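You operate a simulated robot arm through the tools that you are given. There is no shell and no other tool. Be economical: measure what you need, move in short steps, check, and stop when the job is done.

You are at the controls of a simulated robot arm. One attempt, no reset.

Task
Close the local carton and tape it with the yellow strip.
Fine: lay the strip on the seam, slide the carton into the press, press, then slide it back out. Where these are worked on the way, their far stop is far enough and under half their travel is too little: grey slide.

Only the result counts: the job must be done as asked and must still hold three seconds after the hand-in. Knocking over, shifting, dropping, spilling or breaking anything else fails it.

Robot
A 7-joint arm with a two-finger parallel gripper, fixed in place. Base frame: the origin is at the foot of the arm, x ahead of it, y to its left, z up; the work surface is at about z = 800. Lengths are in mm, angles in degrees, forces in N, time in s.
With the tool pointing down near the work surface it reaches from about 240 to 680 mm from the base axis. Its first joint turns from -66.0 to 66.0 degrees. Payload 2.4 kg.
Tool frame: the origin (TCP) lies between the finger pads and is the grasp point; the fingertips stand 30 mm ahead of it; z points along the fingers, y is the line along which they close. The gripper opens to 94 mm. The fingers are 28 mm wide and 10 mm thick; the gripper's body (50 by 96 mm) begins 55 mm behind the TCP.
Orientation is that of the tool frame in the base frame, as a unit quaternion [x, y, z, w]. With the fingers straight down and closing along the base's y, the tool's x points along the base's -x, its y along +y and its z along -z.

Tools
- The arm moves only by the tool jog_arm. Its argument "series" is a list of rows, each a list of 7 numbers: the shift along the tool's x, y, z in m, then the turn, a rotation vector about the tool's x, y, z in degrees, then the gripper command, from -1 (shut) to 1 (fully open), values between in proportion. In form: [[x, y, z, ax, ay, az, claw], ...]. A call has 1 to 12 rows; each row is the pose to reach, as a shift and turn from the pose commanded when the call began, along the tool's axes at that moment. Each row takes 0.2 s and may step no farther than 50 mm and 8.6 degrees from the row before; otherwise, or with a gripper value out of range, the whole call is refused. A pose out of reach is approached as far as the arm can. The call stops where the force on the tool passes 70 N (or 10 N more than at its start, if that is more) or the arm is blocked; 0.2 s more then pass. The fingers move at their own pace (about 153 mm/s each) and stop on an object; they squeeze with about 29 N. The grip force told is the motor's: it shows also when the fingers shut on nothing. Time passes only in rows, and 0.2 s behind the last, so rows that repeat a pose let the fingers close. It gives the time, the measured TCP pose, the force on the tool (base axes), the opening and the grip force at its end, in the units of the frame above (readings bear some noise), with the torque about the TCP (base axes, N m) and any sound that the robot's microphone picked up.
- Cameras (640 x 400 px; columns grow to the right, rows downward): "scene" is fixed at [38.1, 470.3, 1460.6]; the picture's right is [-0.77, -0.64, 0.00], its down [-0.27, 0.32, -0.91] and it looks along [0.58, -0.70, -0.42] (base axes); focal length 356 px, centre (320, 200). "wrist" rides on the gripper at [76, 14, -103] in the tool frame; the picture's right is [-0.18, 0.98, 0.00], its down [-0.75, -0.14, -0.64] and it looks along [-0.63, -0.12, 0.77] (tool axes); focal length 243 px, centre (320, 200). There is no depth. A picture from a camera that has moved, and an enlarged one, comes with that camera's place and axes in the base frame and with its lens.
- capture(camera): a new picture of that camera. The clock stands still meanwhile.
- close_up(camera, box): a new picture of the part [left, top, right, bottom] of that camera's present view, enlarged. The clock stands still meanwhile.
- close_job(): hands the job in; it is judged then, once.

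Go step by step. Nothing tells you positions but the pictures and the camera data: compare them with the known pose of the tool, close in by small moves and look again before you grip or let go. The budget is 120 turns and 64 pictures, counting those below and the enlarged ones. Unless the task says otherwise, let go and move clear before handing in, and close with one line.

The tools are called after ">>>" as a command line: name --pt "numbers of a row" for each row, then --argument value for the rest, lists and objects as JSON in quotes. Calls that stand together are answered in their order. jog_arm: Moves the arm, as the interface text tells. Its arguments: {"type":"object","properties":{"series":{"type":"array","items":{"type":"array","items":{"type":"number"}}}},"required":["series"]} The other tools are called the same way: capture (camera) takes a picture; close_up (camera, box) takes an enlarged picture of a part of a camera's view; close_job () hands the job in.

At the start:

```text
time: 0.0
tcp_pos: [380.3, -68.0, 1238.9]
orientation: [0.0, 1.0, -0.001, 0.0]
contact_force: [-1.0, 0.6, 0.8]
ft_torque: [0.01, 0.02, 0.02]
gripper_width: 94.2
grip_force: 0.0
```

scene: 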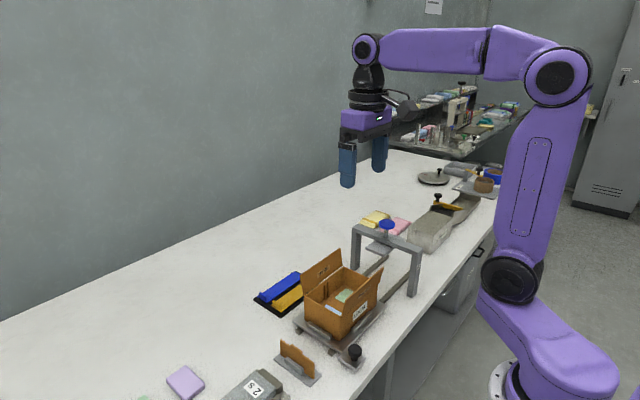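
wrist: 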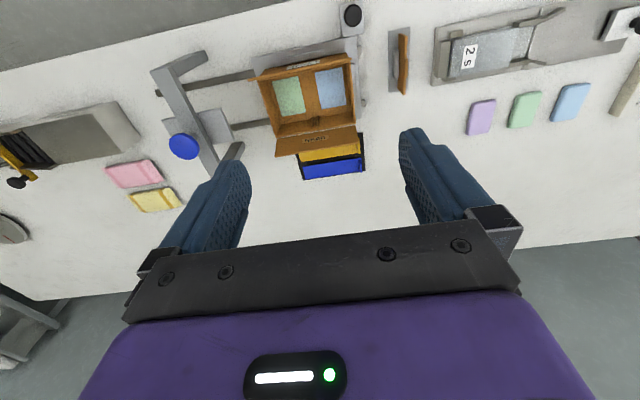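

I see a carton with open flaps on a grey slide, a press frame next to it, and a tray with blue and yellow strips. I'll look closer before moving.

>>> close_up --camera "scene" --box '[240, 200, 440, 390]'

>>> close_up --camera "wrist" --box '[140, 0, 420, 200]'

>>> close_up --camera "wrist" --box '[380, 0, 640, 180]'

>>> close_up --camera "scene" --box '[290, 240, 400, 380]'

```text
2.11 times, centred on (340, 295) of scene
camera zoom: at [38.1, 470.3, 1460.6], right [-0.77, -0.64, 0.0], down [-0.27, 0.32, -0.91], along [0.58, -0.7, -0.42], focal length 749 px, centre (278, 0)
```

zoom: 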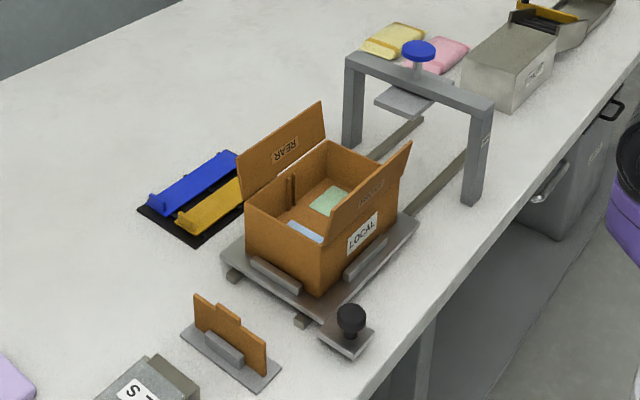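

```text
2.00 times, centred on (280, 100) of wrist
camera zoom: at [304.9, -53.7, 1340.0], right [0.18, 0.98, 0.0], down [0.75, -0.14, 0.64], along [0.63, -0.12, -0.77], focal length 485 px, centre (400, 400)
```

zoom: 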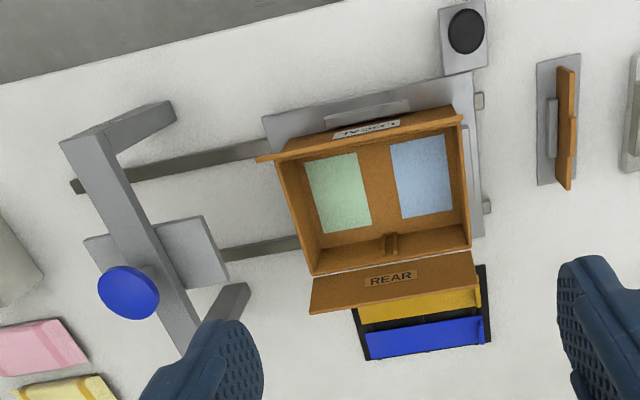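

```text
2.22 times, centred on (510, 90) of wrist
camera zoom: at [304.9, -53.7, 1340.0], right [0.18, 0.98, 0.0], down [0.75, -0.14, 0.64], along [0.63, -0.12, -0.77], focal length 539 px, centre (-102, 444)
```

zoom: 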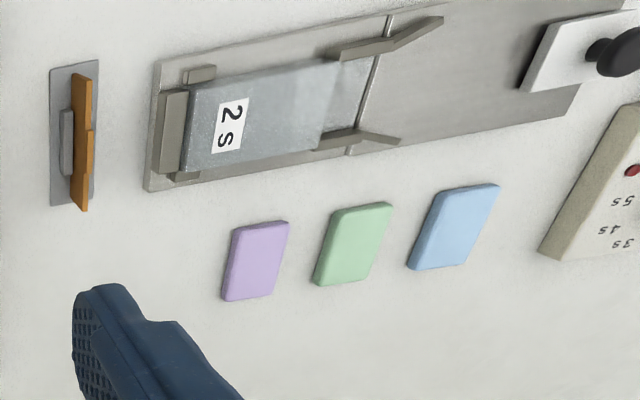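

```text
2.86 times, centred on (345, 310) of scene
camera zoom: at [38.1, 470.3, 1460.6], right [-0.77, -0.64, 0.0], down [-0.27, 0.32, -0.91], along [0.58, -0.7, -0.42], focal length 1016 px, centre (249, -114)
```

zoom: 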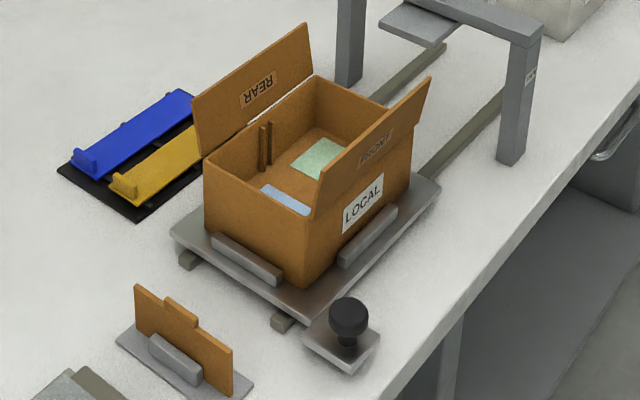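

The carton spans roughly x 389..496 and y -177..-23 with its rim near z 897. The flaps hinge at the front (low x) and rear (high x), so the seam lies at x≈443 along y. I want to read the labels and inspect the strips.

>>> close_up --camera "scene" --box '[318, 260, 388, 330]'

>>> close_up --camera "scene" --box '[250, 262, 320, 322]'

>>> close_up --camera "scene" --box '[340, 205, 440, 305]'

```text
5.71 times, centred on (353, 295) of scene
camera zoom: at [38.1, 470.3, 1460.6], right [-0.77, -0.64, 0.0], down [-0.27, 0.32, -0.91], along [0.58, -0.7, -0.42], focal length 2033 px, centre (131, -343)
```

zoom: 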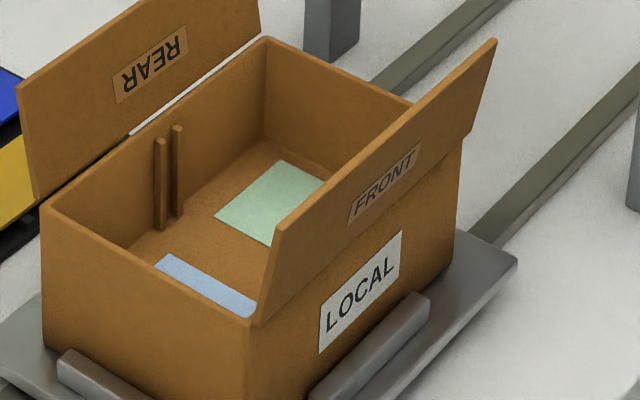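

```text
6.67 times, centred on (285, 292) of scene
camera zoom: at [38.1, 470.3, 1460.6], right [-0.77, -0.64, 0.0], down [-0.27, 0.32, -0.91], along [0.58, -0.7, -0.42], focal length 2371 px, centre (553, -413)
```

zoom: 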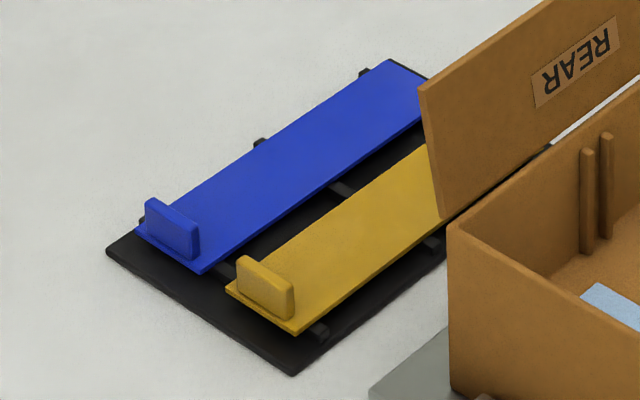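

```text
4.00 times, centred on (390, 255) of scene
camera zoom: at [38.1, 470.3, 1460.6], right [-0.77, -0.64, 0.0], down [-0.27, 0.32, -0.91], along [0.58, -0.7, -0.42], focal length 1423 px, centre (40, -20)
```

zoom: 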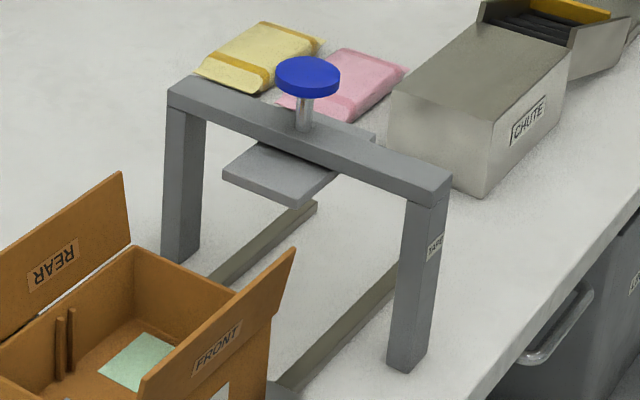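

The flaps read REAR and FRONT. The yellow strip has an upright tab at its +y end. I'll shut the fingers, move outside the rear flap and look.

>>> jog_arm --pt "-0.045 -0.01 0.02 0 0 0 -1" --pt "-0.09 -0.02 0.04 0 0 0 -1" --pt "-0.13 -0.03 0.06 0 0 0 -1" --pt "-0.17 -0.032 0.09 0 0 0 -1" --pt "-0.175 -0.032 0.135 0 0 0 -1" --pt "-0.175 -0.032 0.18 0 0 0 -1" --pt "-0.175 -0.032 0.225 0 0 0 -1" --pt "-0.175 -0.032 0.265 0 0 0 -1" --pt "-0.175 -0.032 0.279 0 0 0 -1"

>>> capture --camera "scene"

>>> capture --camera "wrist"

```text
refused: row 1 steps farther than a row can; nothing moved
```

```text
54 pictures are left
```

scene: 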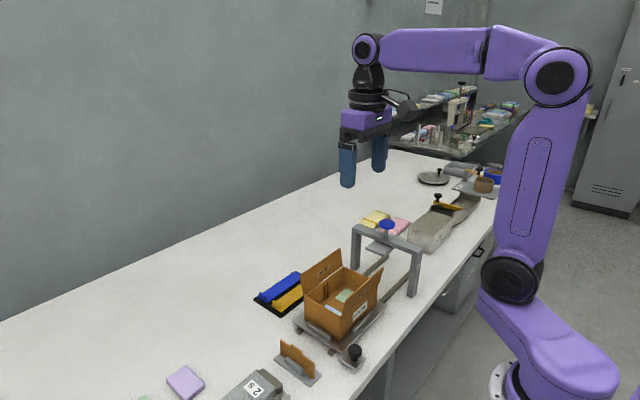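

```text
53 pictures are left
camera wrist: at [304.9, -53.7, 1340.0], right [0.18, 0.98, 0.0], down [0.75, -0.14, 0.64], along [0.63, -0.12, -0.77], focal length 243 px, centre (320, 200)
```

wrist: 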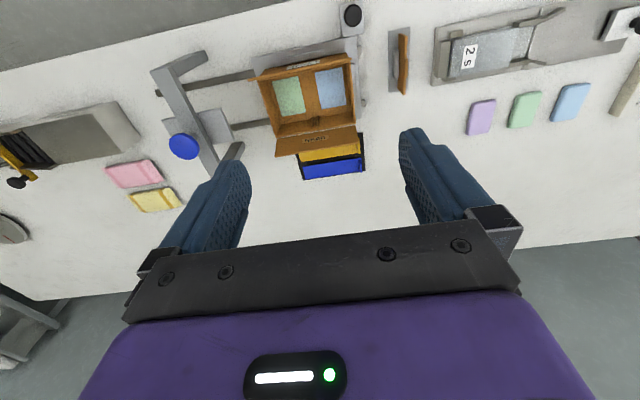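

That row was a hair over 50 mm, so nothing moved. I'll use shorter steps to the same place behind the rear flap.

>>> jog_arm --pt "-0.04 -0.01 0.015 0 0 0 -1" --pt "-0.08 -0.02 0.03 0 0 0 -1" --pt "-0.12 -0.03 0.045 0 0 0 -1" --pt "-0.155 -0.032 0.07 0 0 0 -1" --pt "-0.175 -0.032 0.105 0 0 0 -1" --pt "-0.175 -0.032 0.145 0 0 0 -1" --pt "-0.175 -0.032 0.185 0 0 0 -1" --pt "-0.175 -0.032 0.225 0 0 0 -1" --pt "-0.175 -0.032 0.26 0 0 0 -1" --pt "-0.175 -0.032 0.279 0 0 0 -1"

```text
time: 2.2
tcp_pos: [555.6, -101.4, 960.2]
orientation: [0.0, 1.0, 0.0, 0.0]
contact_force: [0.1, -0.7, 0.4]
ft_torque: [0.01, -0.01, 0.0]
gripper_width: 0.0
grip_force: 29.4
```

>>> close_up --camera "scene" --box '[240, 200, 440, 390]'

>>> capture --camera "wrist"

```text
2.11 times, centred on (340, 295) of scene
camera zoom: at [38.1, 470.3, 1460.6], right [-0.77, -0.64, 0.0], down [-0.27, 0.32, -0.91], along [0.58, -0.7, -0.42], focal length 749 px, centre (278, 0)
```

zoom: 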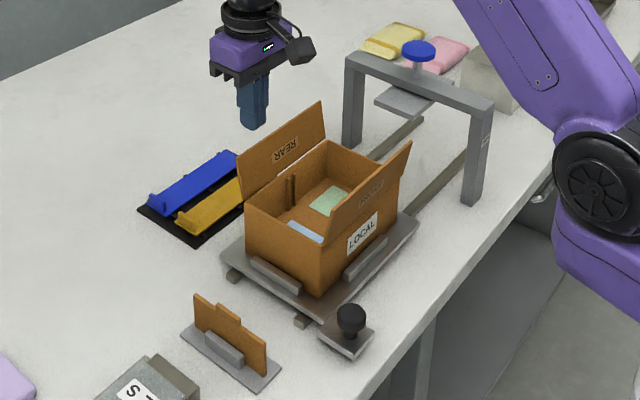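

```text
51 pictures are left
camera wrist: at [480.0, -86.6, 1061.1], right [0.18, 0.98, 0.0], down [0.75, -0.14, 0.64], along [0.63, -0.12, -0.77], focal length 243 px, centre (320, 200)
```

wrist: 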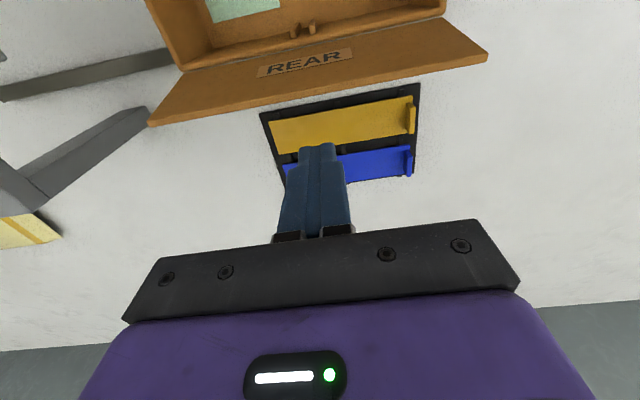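

The tip stands outside the rear flap. I'll sweep it over and down in an arc about the hinge.

>>> jog_arm --pt "0.021 0 0 0 0 0 -1" --pt "0.035 0 0 0 0 0 -1" --pt "0.048 0 0 0 0 0 -1" --pt "0.06 0 0.003 0 0 0 -1" --pt "0.07 0 0.007 0 0 0 -1" --pt "0.077 0 0.013 0 0 0 -1" --pt "0.083 0 0.019 0 0 0 -1" --pt "0.085 0 0.025 0 0 0 -1"

>>> close_up --camera "scene" --box '[290, 220, 400, 350]'

```text
time: 4.0
tcp_pos: [470.3, -101.1, 934.8]
orientation: [0.0, 1.0, 0.0, -0.001]
contact_force: [0.0, -0.6, 0.7]
ft_torque: [0.01, -0.01, -0.02]
gripper_width: 0.1
grip_force: 28.9
```

```text
3.08 times, centred on (345, 285) of scene
camera zoom: at [38.1, 470.3, 1460.6], right [-0.77, -0.64, 0.0], down [-0.27, 0.32, -0.91], along [0.58, -0.7, -0.42], focal length 1094 px, centre (243, -62)
```

zoom: 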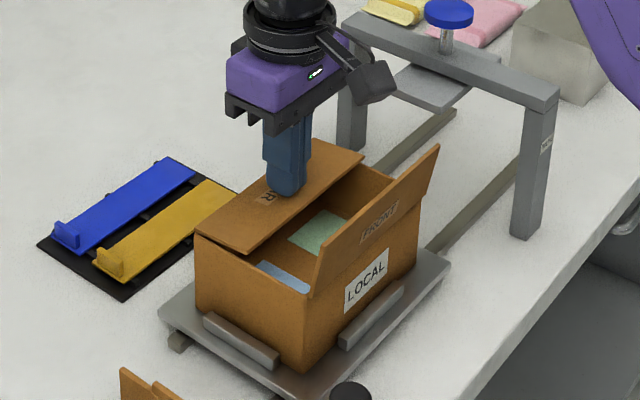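

The rear flap follows and is nearly flat. I'll press it the rest of the way in small steps, then lift and see whether it stays.

>>> jog_arm --pt "0 0 0.002 0 0 0 -1" --pt "0 0 0.004 0 0 0 -1" --pt "0 0 0.006 0 0 0 -1" --pt "0 0 0.007 0 0 0 -1"

```text
time: 5.0
tcp_pos: [470.6, -101.1, 928.5]
orientation: [0.001, 1.0, 0.0, 0.002]
contact_force: [-2.8, 1.2, 14.1]
ft_torque: [0.01, 0.02, -0.05]
gripper_width: 0.2
grip_force: 29.1
```

It's seated at tip z≈898. Next I'll lift, cross over high and come down outside the front flap.

>>> jog_arm --pt "0 0 -0.04 0 0 0 -1" --pt "0 0 -0.08 0 0 0 -1" --pt "0.03 0 -0.1 0 0 0 -1" --pt "0.07 0 -0.1 0 0 0 -1" --pt "0.11 0 -0.1 0 0 0 -1" --pt "0.148 0 -0.1 0 0 0 -1" --pt "0.148 0 -0.06 0 0 0 -1" --pt "0.148 0 -0.032 0 0 0 -1"

>>> close_up --camera "scene" --box '[290, 220, 420, 350]'

```text
time: 6.8
tcp_pos: [324.5, -99.0, 960.2]
orientation: [0.0, 1.0, 0.0, -0.001]
contact_force: [-0.2, 0.7, 0.8]
ft_torque: [0.0, -0.03, -0.01]
gripper_width: 0.2
grip_force: 28.6
```

```text
3.08 times, centred on (355, 285) of scene
camera zoom: at [38.1, 470.3, 1460.6], right [-0.77, -0.64, 0.0], down [-0.27, 0.32, -0.91], along [0.58, -0.7, -0.42], focal length 1094 px, centre (212, -62)
```

zoom: 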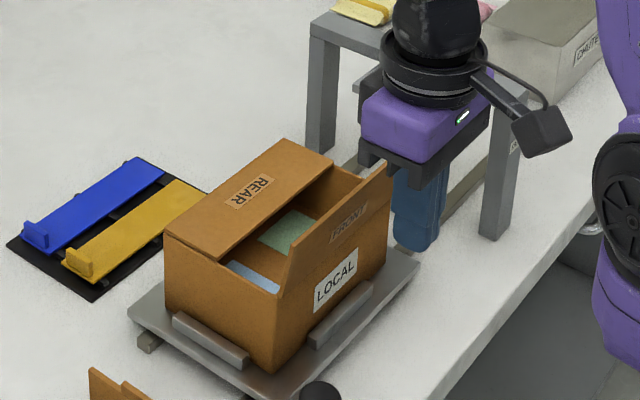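

The rear flap stays shut. Now the mirrored sweep for the front flap.

>>> jog_arm --pt "-0.02 0 0 0 0 0 -1" --pt "-0.04 0 0 0 0 0 -1" --pt "-0.054 0 0 0 0 0 -1" --pt "-0.066 0 0.003 0 0 0 -1" --pt "-0.076 0 0.007 0 0 0 -1" --pt "-0.083 0 0.013 0 0 0 -1" --pt "-0.089 0 0.019 0 0 0 -1" --pt "-0.091 0 0.025 0 0 0 -1" --pt "-0.091 0 0.028 0 0 0 -1" --pt "-0.091 0 0.03 0 0 0 -1" --pt "-0.091 0 0.0315 0 0 0 -1"

>>> close_up --camera "scene" --box '[290, 220, 420, 350]'

```text
time: 9.2
tcp_pos: [414.0, -101.1, 928.2]
orientation: [0.0, 1.0, 0.0, 0.0]
contact_force: [-8.1, 0.7, 31.9]
ft_torque: [0.02, 0.42, 0.04]
gripper_width: 0.1
grip_force: 29.3
```

```text
3.08 times, centred on (355, 285) of scene
camera zoom: at [37.5, 470.4, 1460.6], right [-0.77, -0.64, 0.0], down [-0.27, 0.32, -0.91], along [0.58, -0.7, -0.42], focal length 1094 px, centre (212, -62)
```

zoom: 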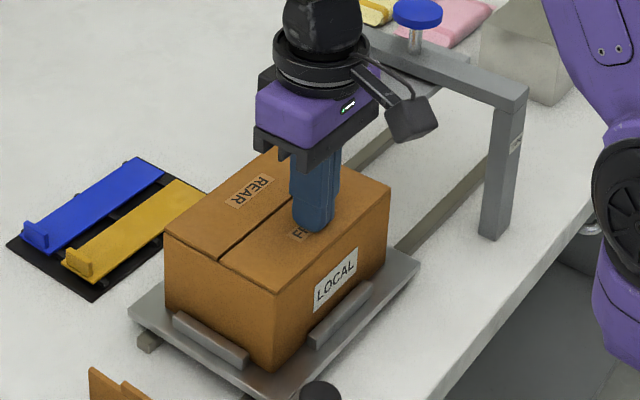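

Both flaps are flat and the seam shows. I'll lift, open the fingers and view the seam and strip from above.

>>> jog_arm --pt "0 0 -0.045 0 0 0 -1" --pt "0 0 -0.09 0 0 0 -1" --pt "0 0.02 -0.13 0 0 0 -1" --pt "-0.03 0.05 -0.14 0 0 0 -0.2" --pt "-0.07 0.07 -0.14 0 0 0 -0.2"

>>> capture --camera "wrist"

>>> close_up --camera "wrist" --box '[150, 0, 410, 200]'

```text
time: 10.4
tcp_pos: [485.7, -30.3, 1066.6]
orientation: [0.0, 1.0, 0.0, -0.002]
contact_force: [0.5, -0.9, 1.1]
ft_torque: [0.03, 0.01, -0.01]
gripper_width: 37.3
grip_force: 0.0
```

```text
47 pictures are left
camera wrist: at [410.3, -15.1, 1168.2], right [0.18, 0.98, 0.0], down [0.75, -0.14, 0.64], along [0.63, -0.12, -0.77], focal length 243 px, centre (320, 200)
```

wrist: 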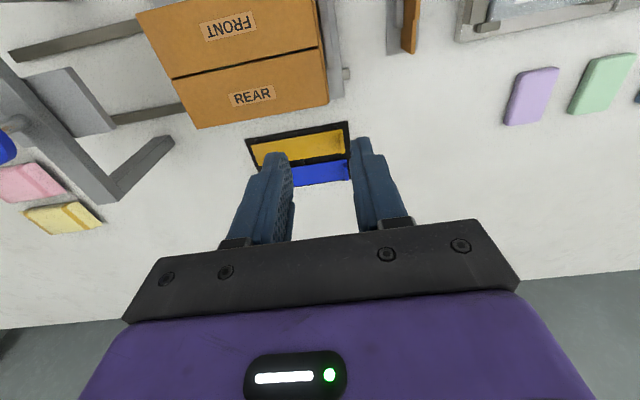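

```text
2.00 times, centred on (280, 100) of wrist
camera zoom: at [410.3, -15.1, 1168.2], right [0.18, 0.98, 0.0], down [0.75, -0.14, 0.64], along [0.63, -0.12, -0.77], focal length 485 px, centre (400, 400)
```

zoom: 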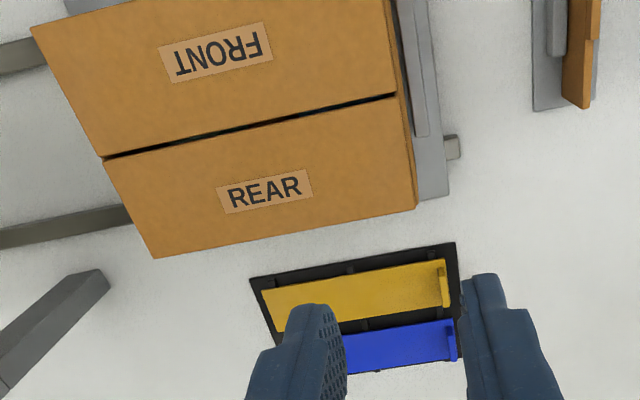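

The seam is at x≈446, y -174..-24. The yellow strip spans x 570..609 and y -158..-15, with its tab centred near (591, -23) and topping out at z≈832. I'll hover above the tab and check.

>>> jog_arm --pt "-0.045 0.003 0.01 0 0 0 -0.2" --pt "-0.085 0.006 0.03 0 0 0 -0.2" --pt "-0.105 0.0073 0.065 0 0 0 -0.2" --pt "-0.105 0.0073 0.11 0 0 0 -0.2" --pt "-0.105 0.0073 0.15 0 0 0 -0.2" --pt "-0.105 0.0073 0.185 0 0 0 -0.2"

>>> close_up --camera "scene" --box '[240, 240, 330, 330]'

>>> close_up --camera "wrist" --box '[200, 60, 440, 220]'

```text
time: 11.8
tcp_pos: [591.9, -25.5, 880.1]
orientation: [0.0, 1.0, 0.0, 0.0]
contact_force: [0.4, 0.0, -0.4]
ft_torque: [0.0, -0.04, -0.01]
gripper_width: 37.6
grip_force: 0.1
```

```text
4.44 times, centred on (285, 285) of scene
camera zoom: at [38.1, 470.3, 1460.6], right [-0.77, -0.64, 0.0], down [-0.27, 0.32, -0.91], along [0.58, -0.7, -0.42], focal length 1581 px, centre (476, -178)
```

zoom: 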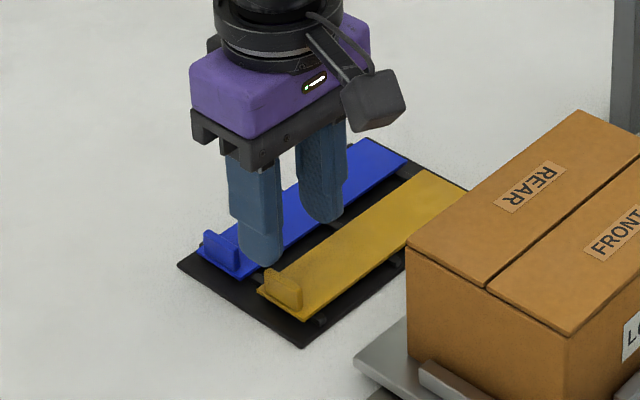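

```text
2.50 times, centred on (320, 140) of wrist
camera zoom: at [515.6, -10.3, 981.8], right [0.18, 0.98, 0.0], down [0.75, -0.14, 0.64], along [0.63, -0.12, -0.77], focal length 606 px, centre (320, 350)
```

zoom: 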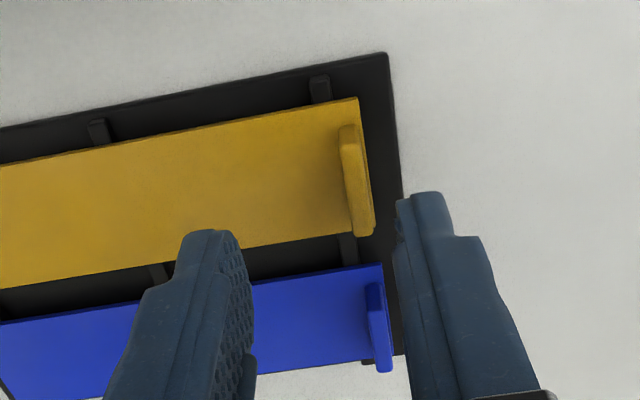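

The tab is around (586, -18), so I'll shift slightly and descend to just above the strip.

>>> jog_arm --pt "0.005 0.006 0.01 0 0 0 -0.2" --pt "0.005 0.006 0.022 0 0 0 -0.2" --pt "0.005 0.006 0.03 0 0 0 -0.2" --pt "0.005 0.006 0.034 0 0 0 -0.2"

>>> close_up --camera "scene" --box '[250, 260, 320, 320]'

>>> close_up --camera "wrist" --box '[200, 60, 440, 220]'

```text
time: 12.8
tcp_pos: [584.1, -17.2, 849.7]
orientation: [0.0, 1.0, 0.0, 0.0]
contact_force: [0.0, -0.3, 0.9]
ft_torque: [0.0, -0.01, -0.01]
gripper_width: 37.6
grip_force: 0.2
```

```text
6.67 times, centred on (285, 290) of scene
camera zoom: at [38.1, 470.3, 1460.6], right [-0.77, -0.64, 0.0], down [-0.27, 0.32, -0.91], along [0.58, -0.7, -0.42], focal length 2371 px, centre (553, -400)
```

zoom: 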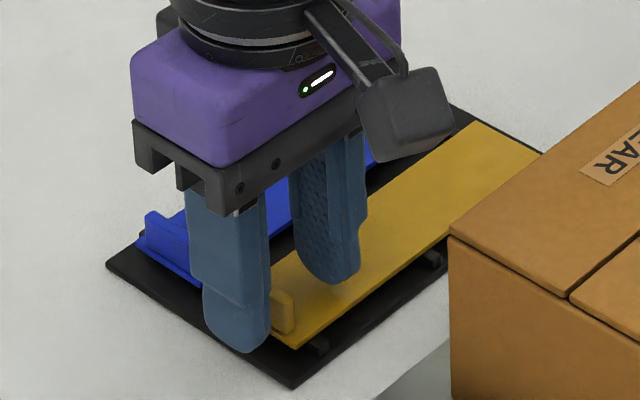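

```text
2.50 times, centred on (320, 140) of wrist
camera zoom: at [507.1, -2.9, 950.2], right [0.18, 0.98, 0.0], down [0.75, -0.14, 0.64], along [0.63, -0.12, -0.77], focal length 606 px, centre (320, 350)
```

zoom: 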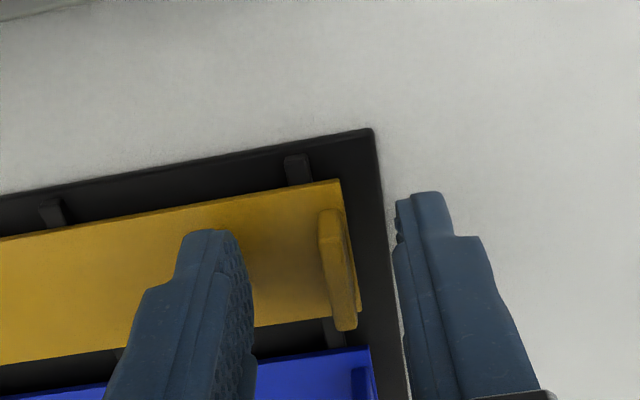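

The tab sits between the fingers. I'll go 3 mm lower and close gently on it.

>>> jog_arm --pt "0 0.001 0.003 0 0 0 -0.2" --pt "0 0.001 0.003 0 0 0 -0.6" --pt "0 0.001 0.003 0 0 0 -1" --pt "0 0.001 0.003 0 0 0 -1" --pt "0 0.001 0.003 0 0 0 -1"

>>> close_up --camera "scene" --box '[250, 260, 320, 320]'

```text
time: 14.0
tcp_pos: [583.2, -15.6, 846.4]
orientation: [0.0, 1.0, 0.0, 0.0]
contact_force: [-0.1, -1.7, 0.3]
ft_torque: [0.02, -0.03, -0.03]
gripper_width: 1.9
grip_force: 29.3
```

```text
6.67 times, centred on (285, 290) of scene
camera zoom: at [38.1, 470.3, 1460.6], right [-0.77, -0.64, 0.0], down [-0.27, 0.32, -0.91], along [0.58, -0.7, -0.42], focal length 2371 px, centre (553, -400)
```

zoom: 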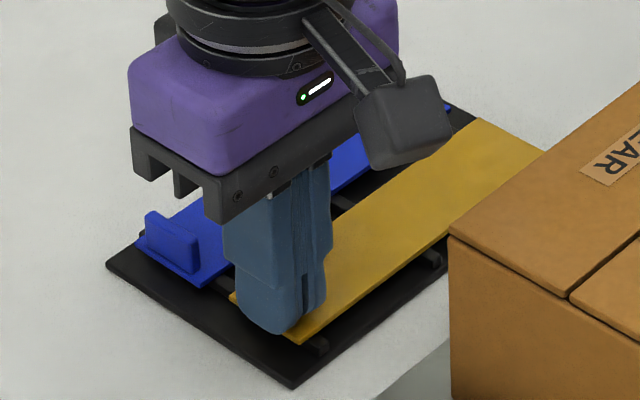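

The fingers stopped at about 2 mm, on the thin tab. I'll lift straight up a little to see if the strip comes along.

>>> jog_arm --pt "0 0 -0.01 0 0 0 -1" --pt "0 0 -0.025 0 0 0 -1" --pt "0 0 -0.04 0 0 0 -1"

>>> close_up --camera "scene" --box '[240, 240, 330, 330]'

>>> capture --camera "wrist"

```text
time: 14.8
tcp_pos: [583.3, -15.8, 884.9]
orientation: [0.0, 1.0, 0.0, 0.0]
contact_force: [-0.4, 0.5, 1.0]
ft_torque: [0.01, 0.02, -0.01]
gripper_width: 1.9
grip_force: 29.0
```

```text
4.44 times, centred on (285, 285) of scene
camera zoom: at [38.1, 470.3, 1460.6], right [-0.77, -0.64, 0.0], down [-0.27, 0.32, -0.91], along [0.58, -0.7, -0.42], focal length 1581 px, centre (476, -178)
```

zoom: 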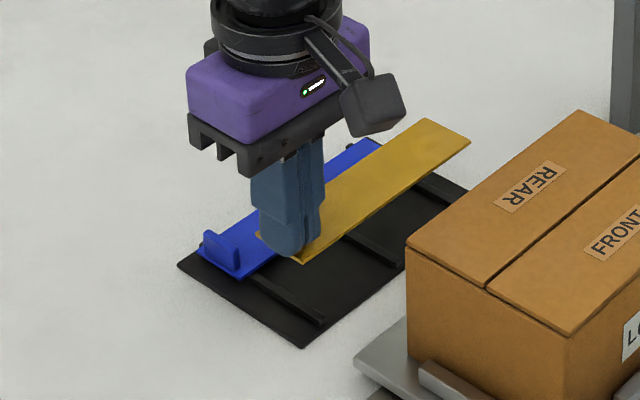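

```text
39 pictures are left
camera wrist: at [507.6, -1.6, 987.3], right [0.18, 0.98, 0.0], down [0.75, -0.14, 0.64], along [0.63, -0.12, -0.77], focal length 243 px, centre (320, 200)
```

wrist: 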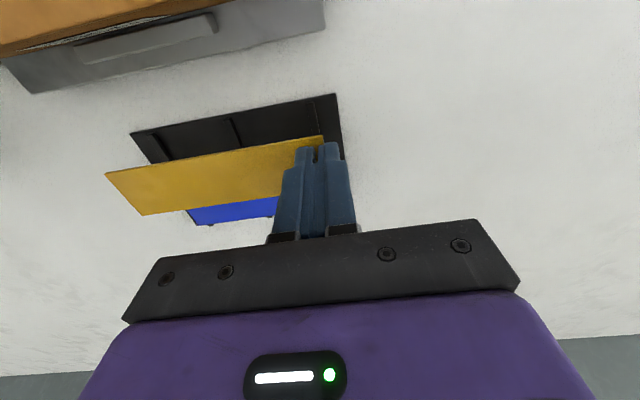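

The strip is held and straight. Its centre sits about (+7, -70) from the TCP, so the TCP should end near (440, -29). I'll raise it, carry it over the carton and check.

>>> jog_arm --pt "0 0 -0.04 0 0 0 -1" --pt "0 0 -0.08 0 0 0 -1" --pt "0.03 -0.003 -0.1 0 0 0 -1" --pt "0.07 -0.007 -0.1 0 0 0 -1" --pt "0.11 -0.011 -0.1 0 0 0 -1" --pt "0.1437 -0.0135 -0.095 0 0 0 -1" --pt "0.1437 -0.0135 -0.075 0 0 0 -1" --pt "0.1437 -0.0135 -0.065 0 0 0 -1"

>>> close_up --camera "scene" --box '[290, 220, 400, 330]'

>>> capture --camera "wrist"

```text
time: 16.6
tcp_pos: [440.6, -28.5, 953.1]
orientation: [0.0, 1.0, -0.001, 0.0]
contact_force: [0.0, 1.3, 0.9]
ft_torque: [0.04, -0.01, -0.01]
gripper_width: 1.6
grip_force: 28.9
```

```text
3.64 times, centred on (345, 275) of scene
camera zoom: at [38.1, 470.3, 1460.6], right [-0.77, -0.64, 0.0], down [-0.27, 0.32, -0.91], along [0.58, -0.7, -0.42], focal length 1294 px, centre (229, -73)
```

zoom: 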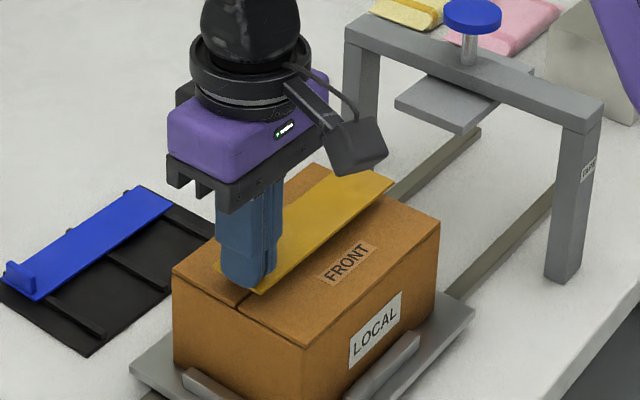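

```text
37 pictures are left
camera wrist: at [363.9, -14.1, 1053.4], right [0.18, 0.98, 0.0], down [0.75, -0.14, 0.64], along [0.63, -0.12, -0.77], focal length 243 px, centre (320, 200)
```

wrist: 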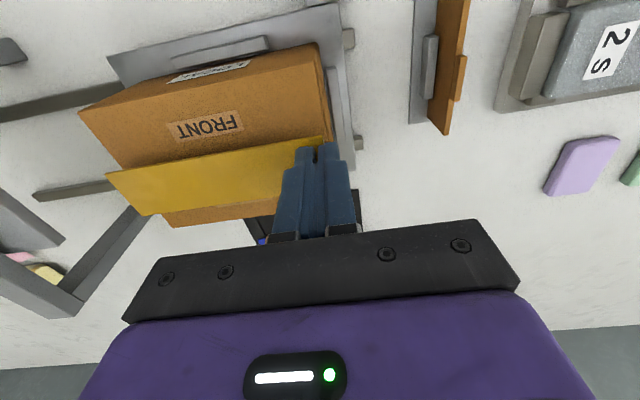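

The strip is centred on the seam. I'll nudge 2 mm in -y and descend in small steps to contact.

>>> jog_arm --pt "0 -0.002 0.006 0 0 0 -1" --pt "0 -0.002 0.011 0 0 0 -1" --pt "0 -0.002 0.014 0 0 0 -1" --pt "0 -0.002 0.0165 0 0 0 -1"

>>> close_up --camera "scene" --box '[290, 230, 390, 330]'

```text
time: 17.6
tcp_pos: [439.5, -31.1, 936.3]
orientation: [0.0, 1.0, 0.0, 0.0]
contact_force: [0.5, 0.2, 2.3]
ft_torque: [0.03, -0.02, 0.0]
gripper_width: 1.7
grip_force: 28.3
```

```text
4.00 times, centred on (340, 280) of scene
camera zoom: at [38.0, 470.3, 1460.6], right [-0.77, -0.64, 0.0], down [-0.27, 0.32, -0.91], along [0.58, -0.7, -0.42], focal length 1423 px, centre (240, -120)
```

zoom: 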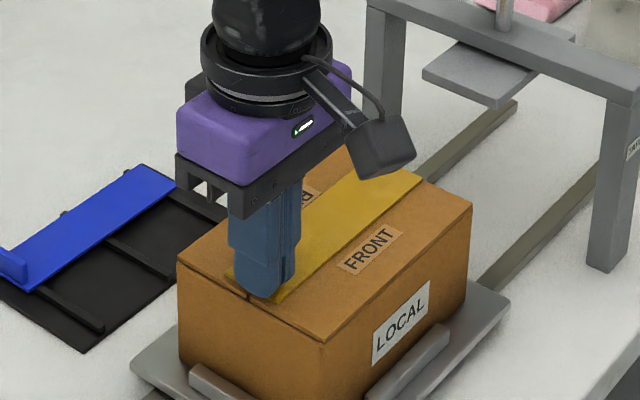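

Contact is barely starting. I'll go down 1 to 2 mm more, keeping the grip.

>>> jog_arm --pt "0 0 0.0005 0 0 0 -1" --pt "0 0 0.001 0 0 0 -1" --pt "0 0 0.0015 0 0 0 -1"

```text
time: 18.4
tcp_pos: [440.0, -30.7, 933.4]
orientation: [0.001, 1.0, -0.001, 0.001]
contact_force: [-2.7, 0.1, 19.3]
ft_torque: [0.03, 0.02, 0.03]
gripper_width: 1.6
grip_force: 29.1
```

Firm contact at 19 N. Now I'll open slightly, lift straight up and check.

>>> jog_arm --pt "0 0 0 0 0 0 -0.75" --pt "0 0 0 0 0 0 -0.7" --pt "0 0 -0.015 0 0 0 -0.7" --pt "0 0 -0.05 0 0 0 -0.7" --pt "0 0 -0.095 0 0 0 -0.7" --pt "0.04 0 -0.11 0 0 0 -0.7"

>>> close_up --camera "scene" --box '[290, 230, 390, 370]'

>>> capture --camera "wrist"

```text
time: 19.8
tcp_pos: [397.4, -33.2, 1042.2]
orientation: [0.0, 1.0, 0.0, 0.0]
contact_force: [0.4, 0.2, -0.2]
ft_torque: [-0.02, -0.01, 0.0]
gripper_width: 14.0
grip_force: 0.0
```

```text
2.86 times, centred on (340, 300) of scene
camera zoom: at [38.1, 470.3, 1460.6], right [-0.77, -0.64, 0.0], down [-0.27, 0.32, -0.91], along [0.58, -0.7, -0.42], focal length 1016 px, centre (263, -86)
```

zoom: 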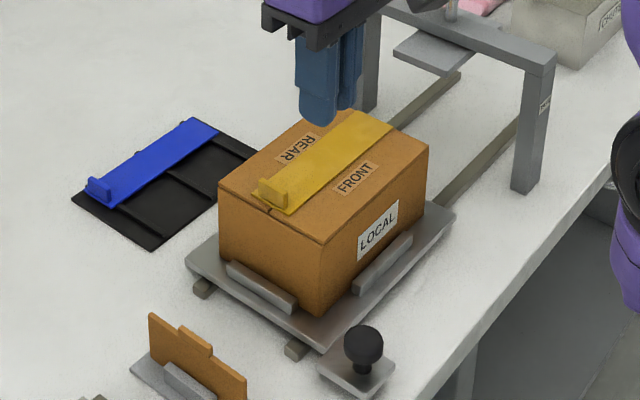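

```text
34 pictures are left
camera wrist: at [321.2, -17.8, 1143.2], right [0.18, 0.98, 0.0], down [0.75, -0.14, 0.64], along [0.63, -0.12, -0.77], focal length 243 px, centre (320, 200)
```

wrist: 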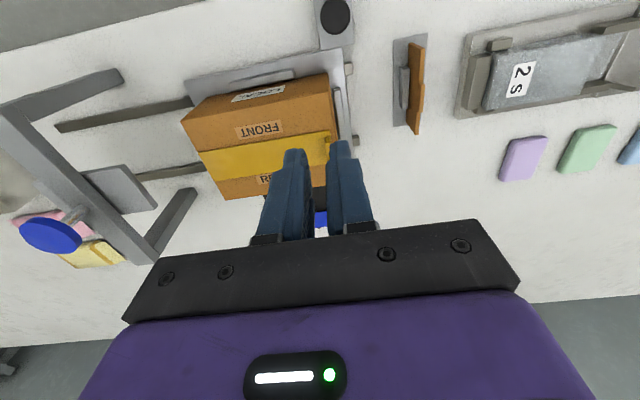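

The strip lies cleanly on the seam. Next is the slide's black knob near (336, -7), so I'll look closely before gripping it.

>>> close_up --camera "scene" --box '[325, 325, 395, 385]'

>>> close_up --camera "wrist" --box '[260, 0, 400, 90]'

>>> close_up --camera "wrist" --box '[0, 50, 240, 280]'

```text
6.67 times, centred on (360, 355) of scene
camera zoom: at [38.1, 470.3, 1460.6], right [-0.77, -0.64, 0.0], down [-0.27, 0.32, -0.91], along [0.58, -0.7, -0.42], focal length 2371 px, centre (53, -833)
```

zoom: 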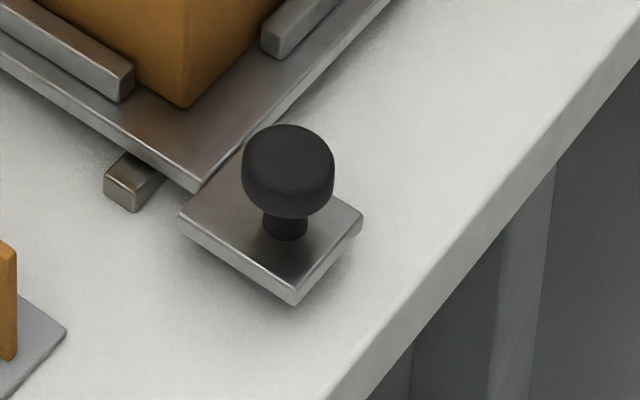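

```text
4.44 times, centred on (330, 45) of wrist
camera zoom: at [321.2, -17.8, 1143.2], right [0.18, 0.98, 0.0], down [0.75, -0.14, 0.64], along [0.63, -0.12, -0.77], focal length 1078 px, centre (276, 889)
```

zoom: 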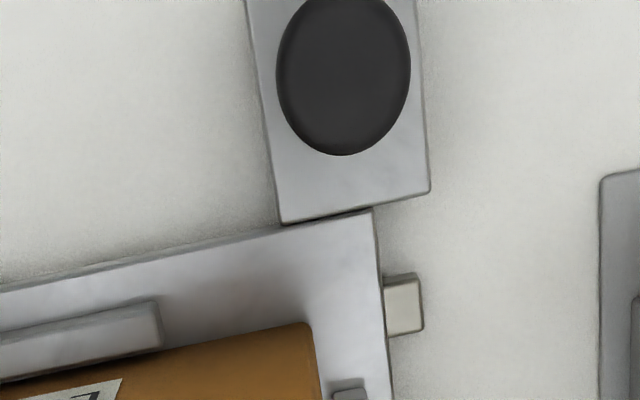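

```text
1.74 times, centred on (120, 165) of wrist
camera zoom: at [321.2, -17.8, 1143.2], right [0.18, 0.98, 0.0], down [0.75, -0.14, 0.64], along [0.63, -0.12, -0.77], focal length 422 px, centre (668, 261)
```

zoom: 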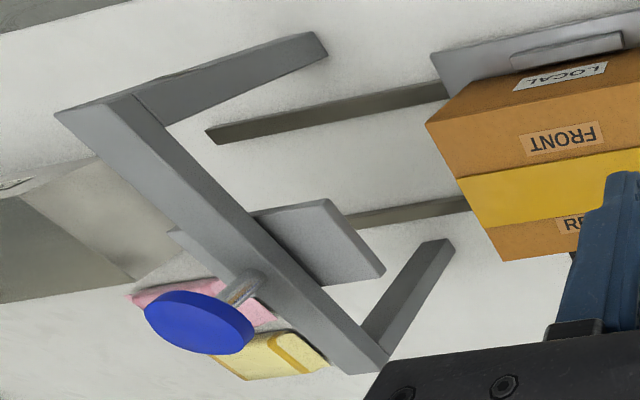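

The knob head is about 30 mm wide at (336, -7), z 836–855, standing on a plate at z≈822. I'll hover above it with the fingers open about 60 mm.

>>> jog_arm --pt "0.03 0.01 0.01 0 0 0 0.28" --pt "0.061 0.026 0.04 0 0 0 0.28" --pt "0.061 0.026 0.08 0 0 0 0.28" --pt "0.061 0.026 0.12 0 0 0 0.28" --pt "0.061 0.026 0.145 0 0 0 0.28"

>>> close_up --camera "scene" --box '[305, 285, 405, 385]'

>>> capture --camera "wrist"

```text
time: 21.0
tcp_pos: [338.4, -7.9, 896.0]
orientation: [0.0, 1.0, 0.0, 0.0]
contact_force: [1.1, 0.2, -0.8]
ft_torque: [-0.03, 0.0, -0.01]
gripper_width: 60.2
grip_force: 0.0
```

```text
4.00 times, centred on (355, 335) of scene
camera zoom: at [38.1, 470.3, 1460.6], right [-0.77, -0.64, 0.0], down [-0.27, 0.32, -0.91], along [0.58, -0.7, -0.42], focal length 1423 px, centre (180, -340)
```

zoom: 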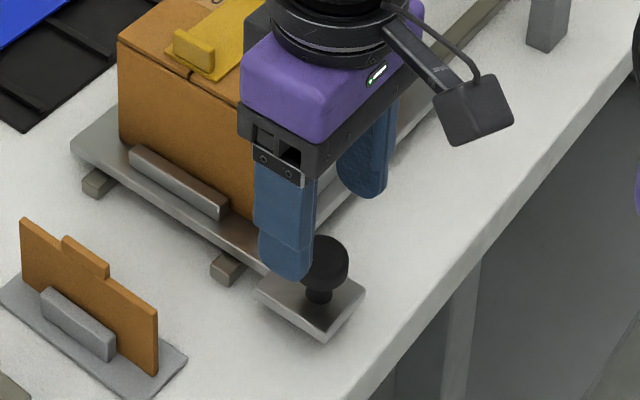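

```text
29 pictures are left
camera wrist: at [263.0, 6.2, 996.7], right [0.18, 0.98, 0.0], down [0.75, -0.14, 0.64], along [0.63, -0.12, -0.77], focal length 243 px, centre (320, 200)
```

wrist: 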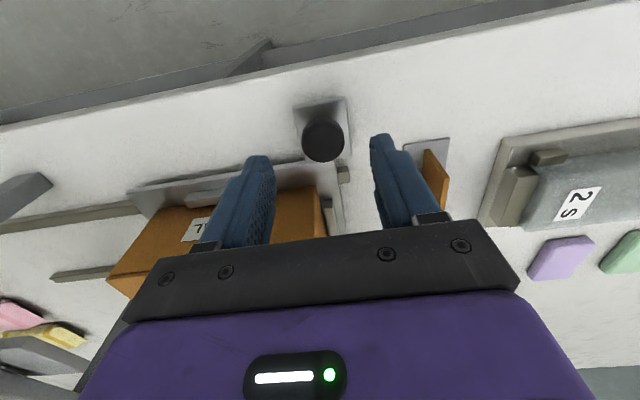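

The knob is about centred between the fingers. I'll descend and grip it.

>>> jog_arm --pt "0.005 0.001 0.015 0 0 0 0.28" --pt "0.005 0.001 0.03 0 0 0 0.28" --pt "0.005 0.001 0.037 0 0 0 0.28" --pt "0.005 0.001 0.037 0 0 0 -0.3" --pt "0.005 0.001 0.037 0 0 0 -0.6" --pt "0.005 0.001 0.037 0 0 0 -1"

>>> close_up --camera "scene" --box '[305, 285, 405, 385]'

```text
time: 22.4
tcp_pos: [332.9, -4.9, 859.8]
orientation: [0.0, 1.0, 0.0, 0.0]
contact_force: [-1.7, -1.0, -12.3]
ft_torque: [-0.01, -0.68, -0.06]
gripper_width: 29.3
grip_force: 44.9
```

```text
4.00 times, centred on (355, 335) of scene
camera zoom: at [38.2, 470.3, 1460.6], right [-0.77, -0.64, 0.0], down [-0.27, 0.32, -0.91], along [0.58, -0.7, -0.42], focal length 1423 px, centre (180, -340)
```

zoom: 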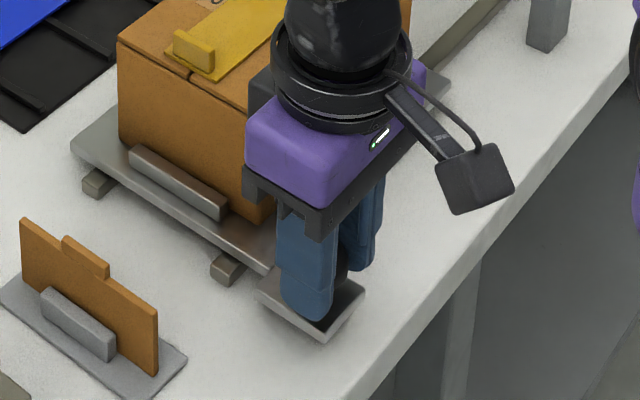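

The knob is gripped at 29 mm. I'll slide along -y gently and watch the force.

>>> jog_arm --pt "0 -0.003 0 0 0 0 -1" --pt "0 -0.01 0 0 0 0 -1" --pt "0 -0.02 0 0 0 0 -1" --pt "0 -0.03 0 0 0 0 -1" --pt "0 -0.04 0 0 0 0 -1" --pt "0 -0.05 0 0 0 0 -1" --pt "0 -0.06 0 0 0 0 -1" --pt "0 -0.07 0 0 0 0 -1" --pt "0 -0.078 0 0 0 0 -1" --pt "0 -0.082 0 0 0 0 -1"

>>> capture --camera "scene"

```text
time: 24.6
tcp_pos: [332.4, -84.8, 861.1]
orientation: [0.0, 1.0, 0.001, -0.001]
contact_force: [-13.8, 0.6, 16.5]
ft_torque: [0.06, 1.07, -0.14]
gripper_width: 29.2
grip_force: 45.2
```

```text
27 pictures are left
```

scene: 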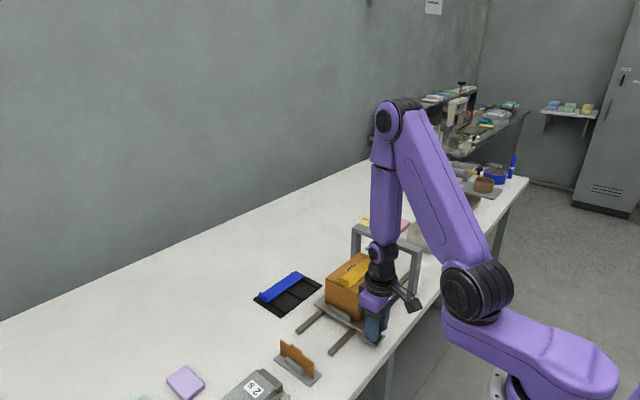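

The slide moves freely and the carton rides along. I'll continue toward the far stop, which I expect near TCP y≈-190.

>>> jog_arm --pt "0 -0.003 0 0 0 0 -1" --pt "0 -0.01 0 0 0 0 -1" --pt "0 -0.02 0 0 0 0 -1" --pt "0 -0.03 0 0 0 0 -1" --pt "0 -0.04 0 0 0 0 -1" --pt "0 -0.05 0 0 0 0 -1" --pt "0 -0.06 0 0 0 0 -1" --pt "0 -0.068 0 0 0 0 -1" --pt "0 -0.074 0 0 0 0 -1" --pt "0 -0.078 0 0 0 0 -1"

>>> capture --camera "scene"

```text
time: 26.8
tcp_pos: [332.7, -164.5, 860.4]
orientation: [0.0, 1.0, -0.001, 0.0]
contact_force: [-6.8, 0.5, -23.1]
ft_torque: [0.02, 0.27, 0.07]
gripper_width: 29.1
grip_force: 45.5
```

```text
26 pictures are left
```

scene: 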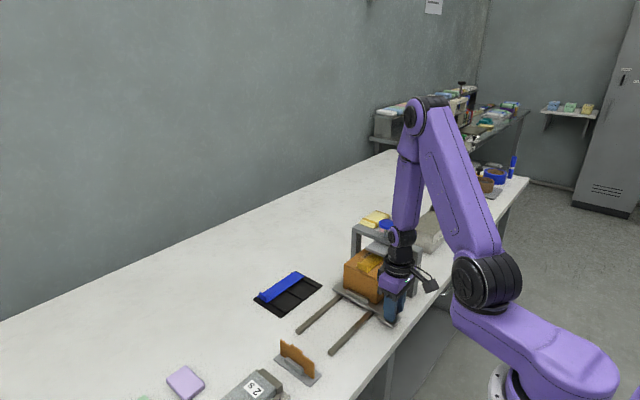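

The carton is nearly under the press. I'll creep on in small steps until the stop blocks it.

>>> jog_arm --pt "0 -0.003 0 0 0 0 -1" --pt "0 -0.006 0 0 0 0 -1" --pt "0 -0.01 0 0 0 0 -1" --pt "0 -0.014 0 0 0 0 -1" --pt "0 -0.018 0 0 0 0 -1" --pt "0 -0.022 0 0 0 0 -1" --pt "0 -0.026 0 0 0 0 -1" --pt "0 -0.03 0 0 0 0 -1"

>>> close_up --camera "scene" --box '[310, 200, 450, 350]'

```text
time: 28.6
tcp_pos: [333.5, -196.3, 860.6]
orientation: [0.0, 1.0, 0.001, -0.001]
contact_force: [-10.7, 0.8, -22.0]
ft_torque: [0.04, 0.84, 0.01]
gripper_width: 29.6
grip_force: 44.7
```

```text
2.67 times, centred on (380, 275) of scene
camera zoom: at [38.1, 470.2, 1460.7], right [-0.77, -0.64, 0.0], down [-0.27, 0.32, -0.91], along [0.58, -0.7, -0.42], focal length 949 px, centre (160, 0)
```

zoom: 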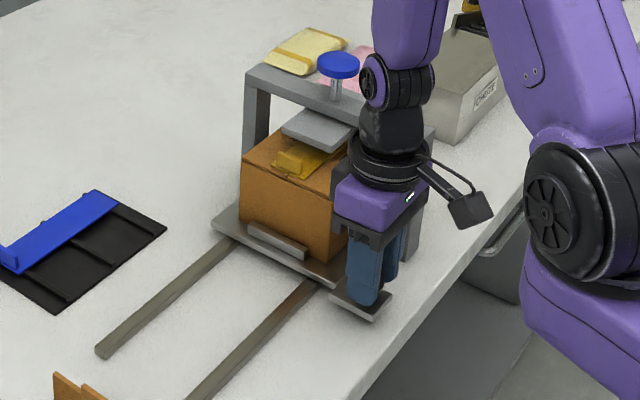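

No stop felt yet. I'll creep a bit farther.

>>> jog_arm --pt "0 -0.002 0 0 0 0 -1" --pt "0 -0.004 0 0 0 0 -1" --pt "0 -0.006 0 0 0 0 -1" --pt "0 -0.008 0 0 0 0 -1" --pt "0 -0.01 0 0 0 0 -1" --pt "0 -0.012 0 0 0 0 -1"

```text
time: 30.0
tcp_pos: [333.8, -205.6, 861.2]
orientation: [-0.001, 1.0, 0.0, 0.0]
contact_force: [-15.2, 9.4, 11.8]
ft_torque: [0.16, -0.65, -0.07]
gripper_width: 29.3
grip_force: 45.4
```

>>> jog_arm --pt "0 -0.001 0 0 0 0 -1" --pt "0 -0.002 0 0 0 0 -1" --pt "0 -0.003 0 0 0 0 -1"

>>> close_up --camera "scene" --box '[310, 200, 450, 350]'

>>> capture --camera "wrist"

```text
time: 30.8
tcp_pos: [335.1, -205.4, 860.8]
orientation: [-0.003, 1.0, 0.002, -0.003]
contact_force: [-0.1, 33.6, 8.6]
ft_torque: [0.56, -1.18, 0.0]
gripper_width: 29.6
grip_force: 44.9
```

```text
2.67 times, centred on (380, 275) of scene
camera zoom: at [38.0, 471.2, 1460.3], right [-0.77, -0.64, 0.0], down [-0.27, 0.32, -0.91], along [0.58, -0.7, -0.42], focal length 949 px, centre (160, 0)
```

zoom: 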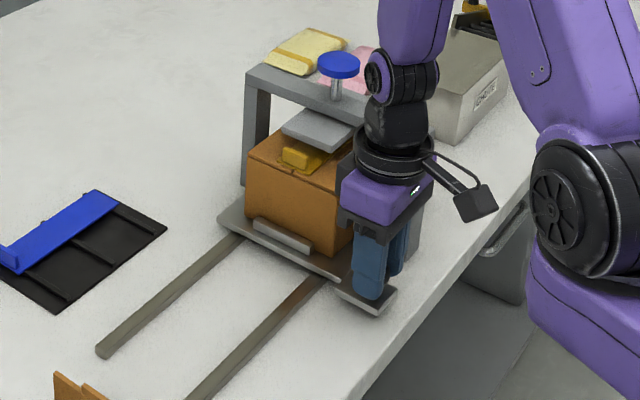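

```text
23 pictures are left
camera wrist: at [258.9, -192.0, 963.0], right [0.18, 0.98, 0.0], down [0.76, -0.14, 0.64], along [0.63, -0.11, -0.77], focal length 243 px, centre (320, 200)
```

wrist: 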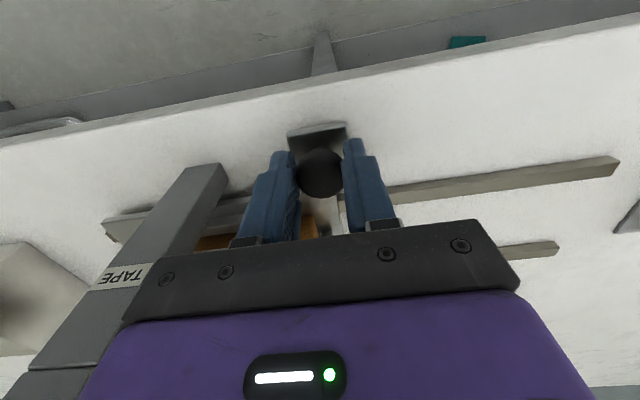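

A firm stop after about 200 mm of travel, so the slide is at its far end. I'll ease the pressure, release the knob and lift clear.

>>> jog_arm --pt "0 0.004 0 0 0 0 -1" --pt "0 0.004 0 0 0 0 -0.1" --pt "0 0.004 0 0 0 0 0.1" --pt "0 0.004 0 0 0 0 0.1" --pt "0 0.004 -0.02 0 0 0 0.1" --pt "0 0.004 -0.06 0 0 0 0.1" --pt "0 0.03 -0.1 0 0 0 0.1" --pt "0 0.06 -0.14 0 0 0 -0.5" --pt "0 0.075 -0.18 0 0 0 -1" --pt "0 0.075 -0.225 0 0 0 -1" --pt "0 0.075 -0.26 0 0 0 -1"

>>> close_up --camera "scene" --box '[310, 200, 450, 350]'

>>> capture --camera "wrist"

```text
time: 33.2
tcp_pos: [333.2, -134.6, 1120.2]
orientation: [-0.001, 1.0, 0.0, 0.0]
contact_force: [-0.5, 0.2, 0.3]
ft_torque: [-0.03, 0.0, -0.01]
gripper_width: 0.1
grip_force: 28.8
```

```text
2.67 times, centred on (380, 275) of scene
camera zoom: at [38.1, 470.3, 1460.6], right [-0.77, -0.64, 0.0], down [-0.27, 0.32, -0.91], along [0.58, -0.7, -0.42], focal length 949 px, centre (160, 0)
```

zoom: 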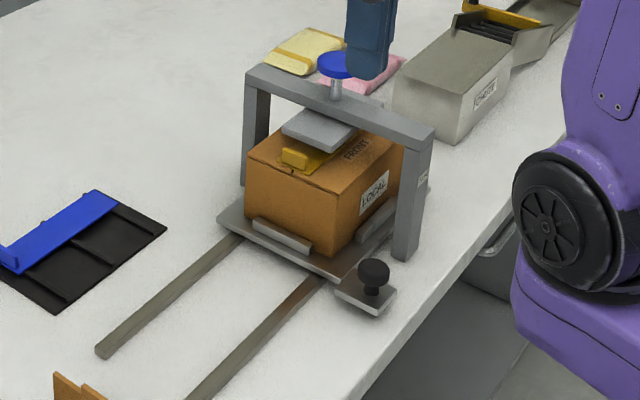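

```text
21 pictures are left
camera wrist: at [257.7, -119.9, 1221.8], right [0.18, 0.98, 0.0], down [0.75, -0.14, 0.64], along [0.63, -0.12, -0.77], focal length 243 px, centre (320, 200)
```

wrist: 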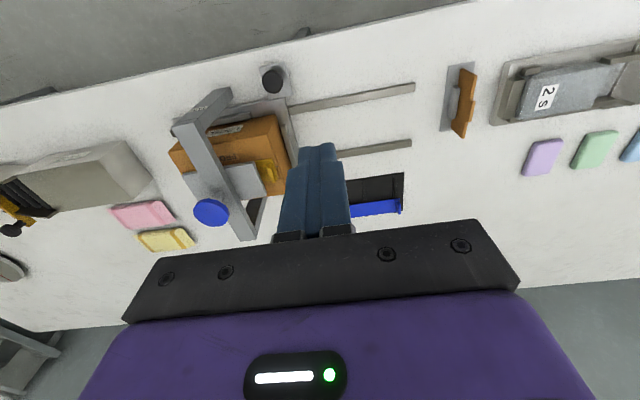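

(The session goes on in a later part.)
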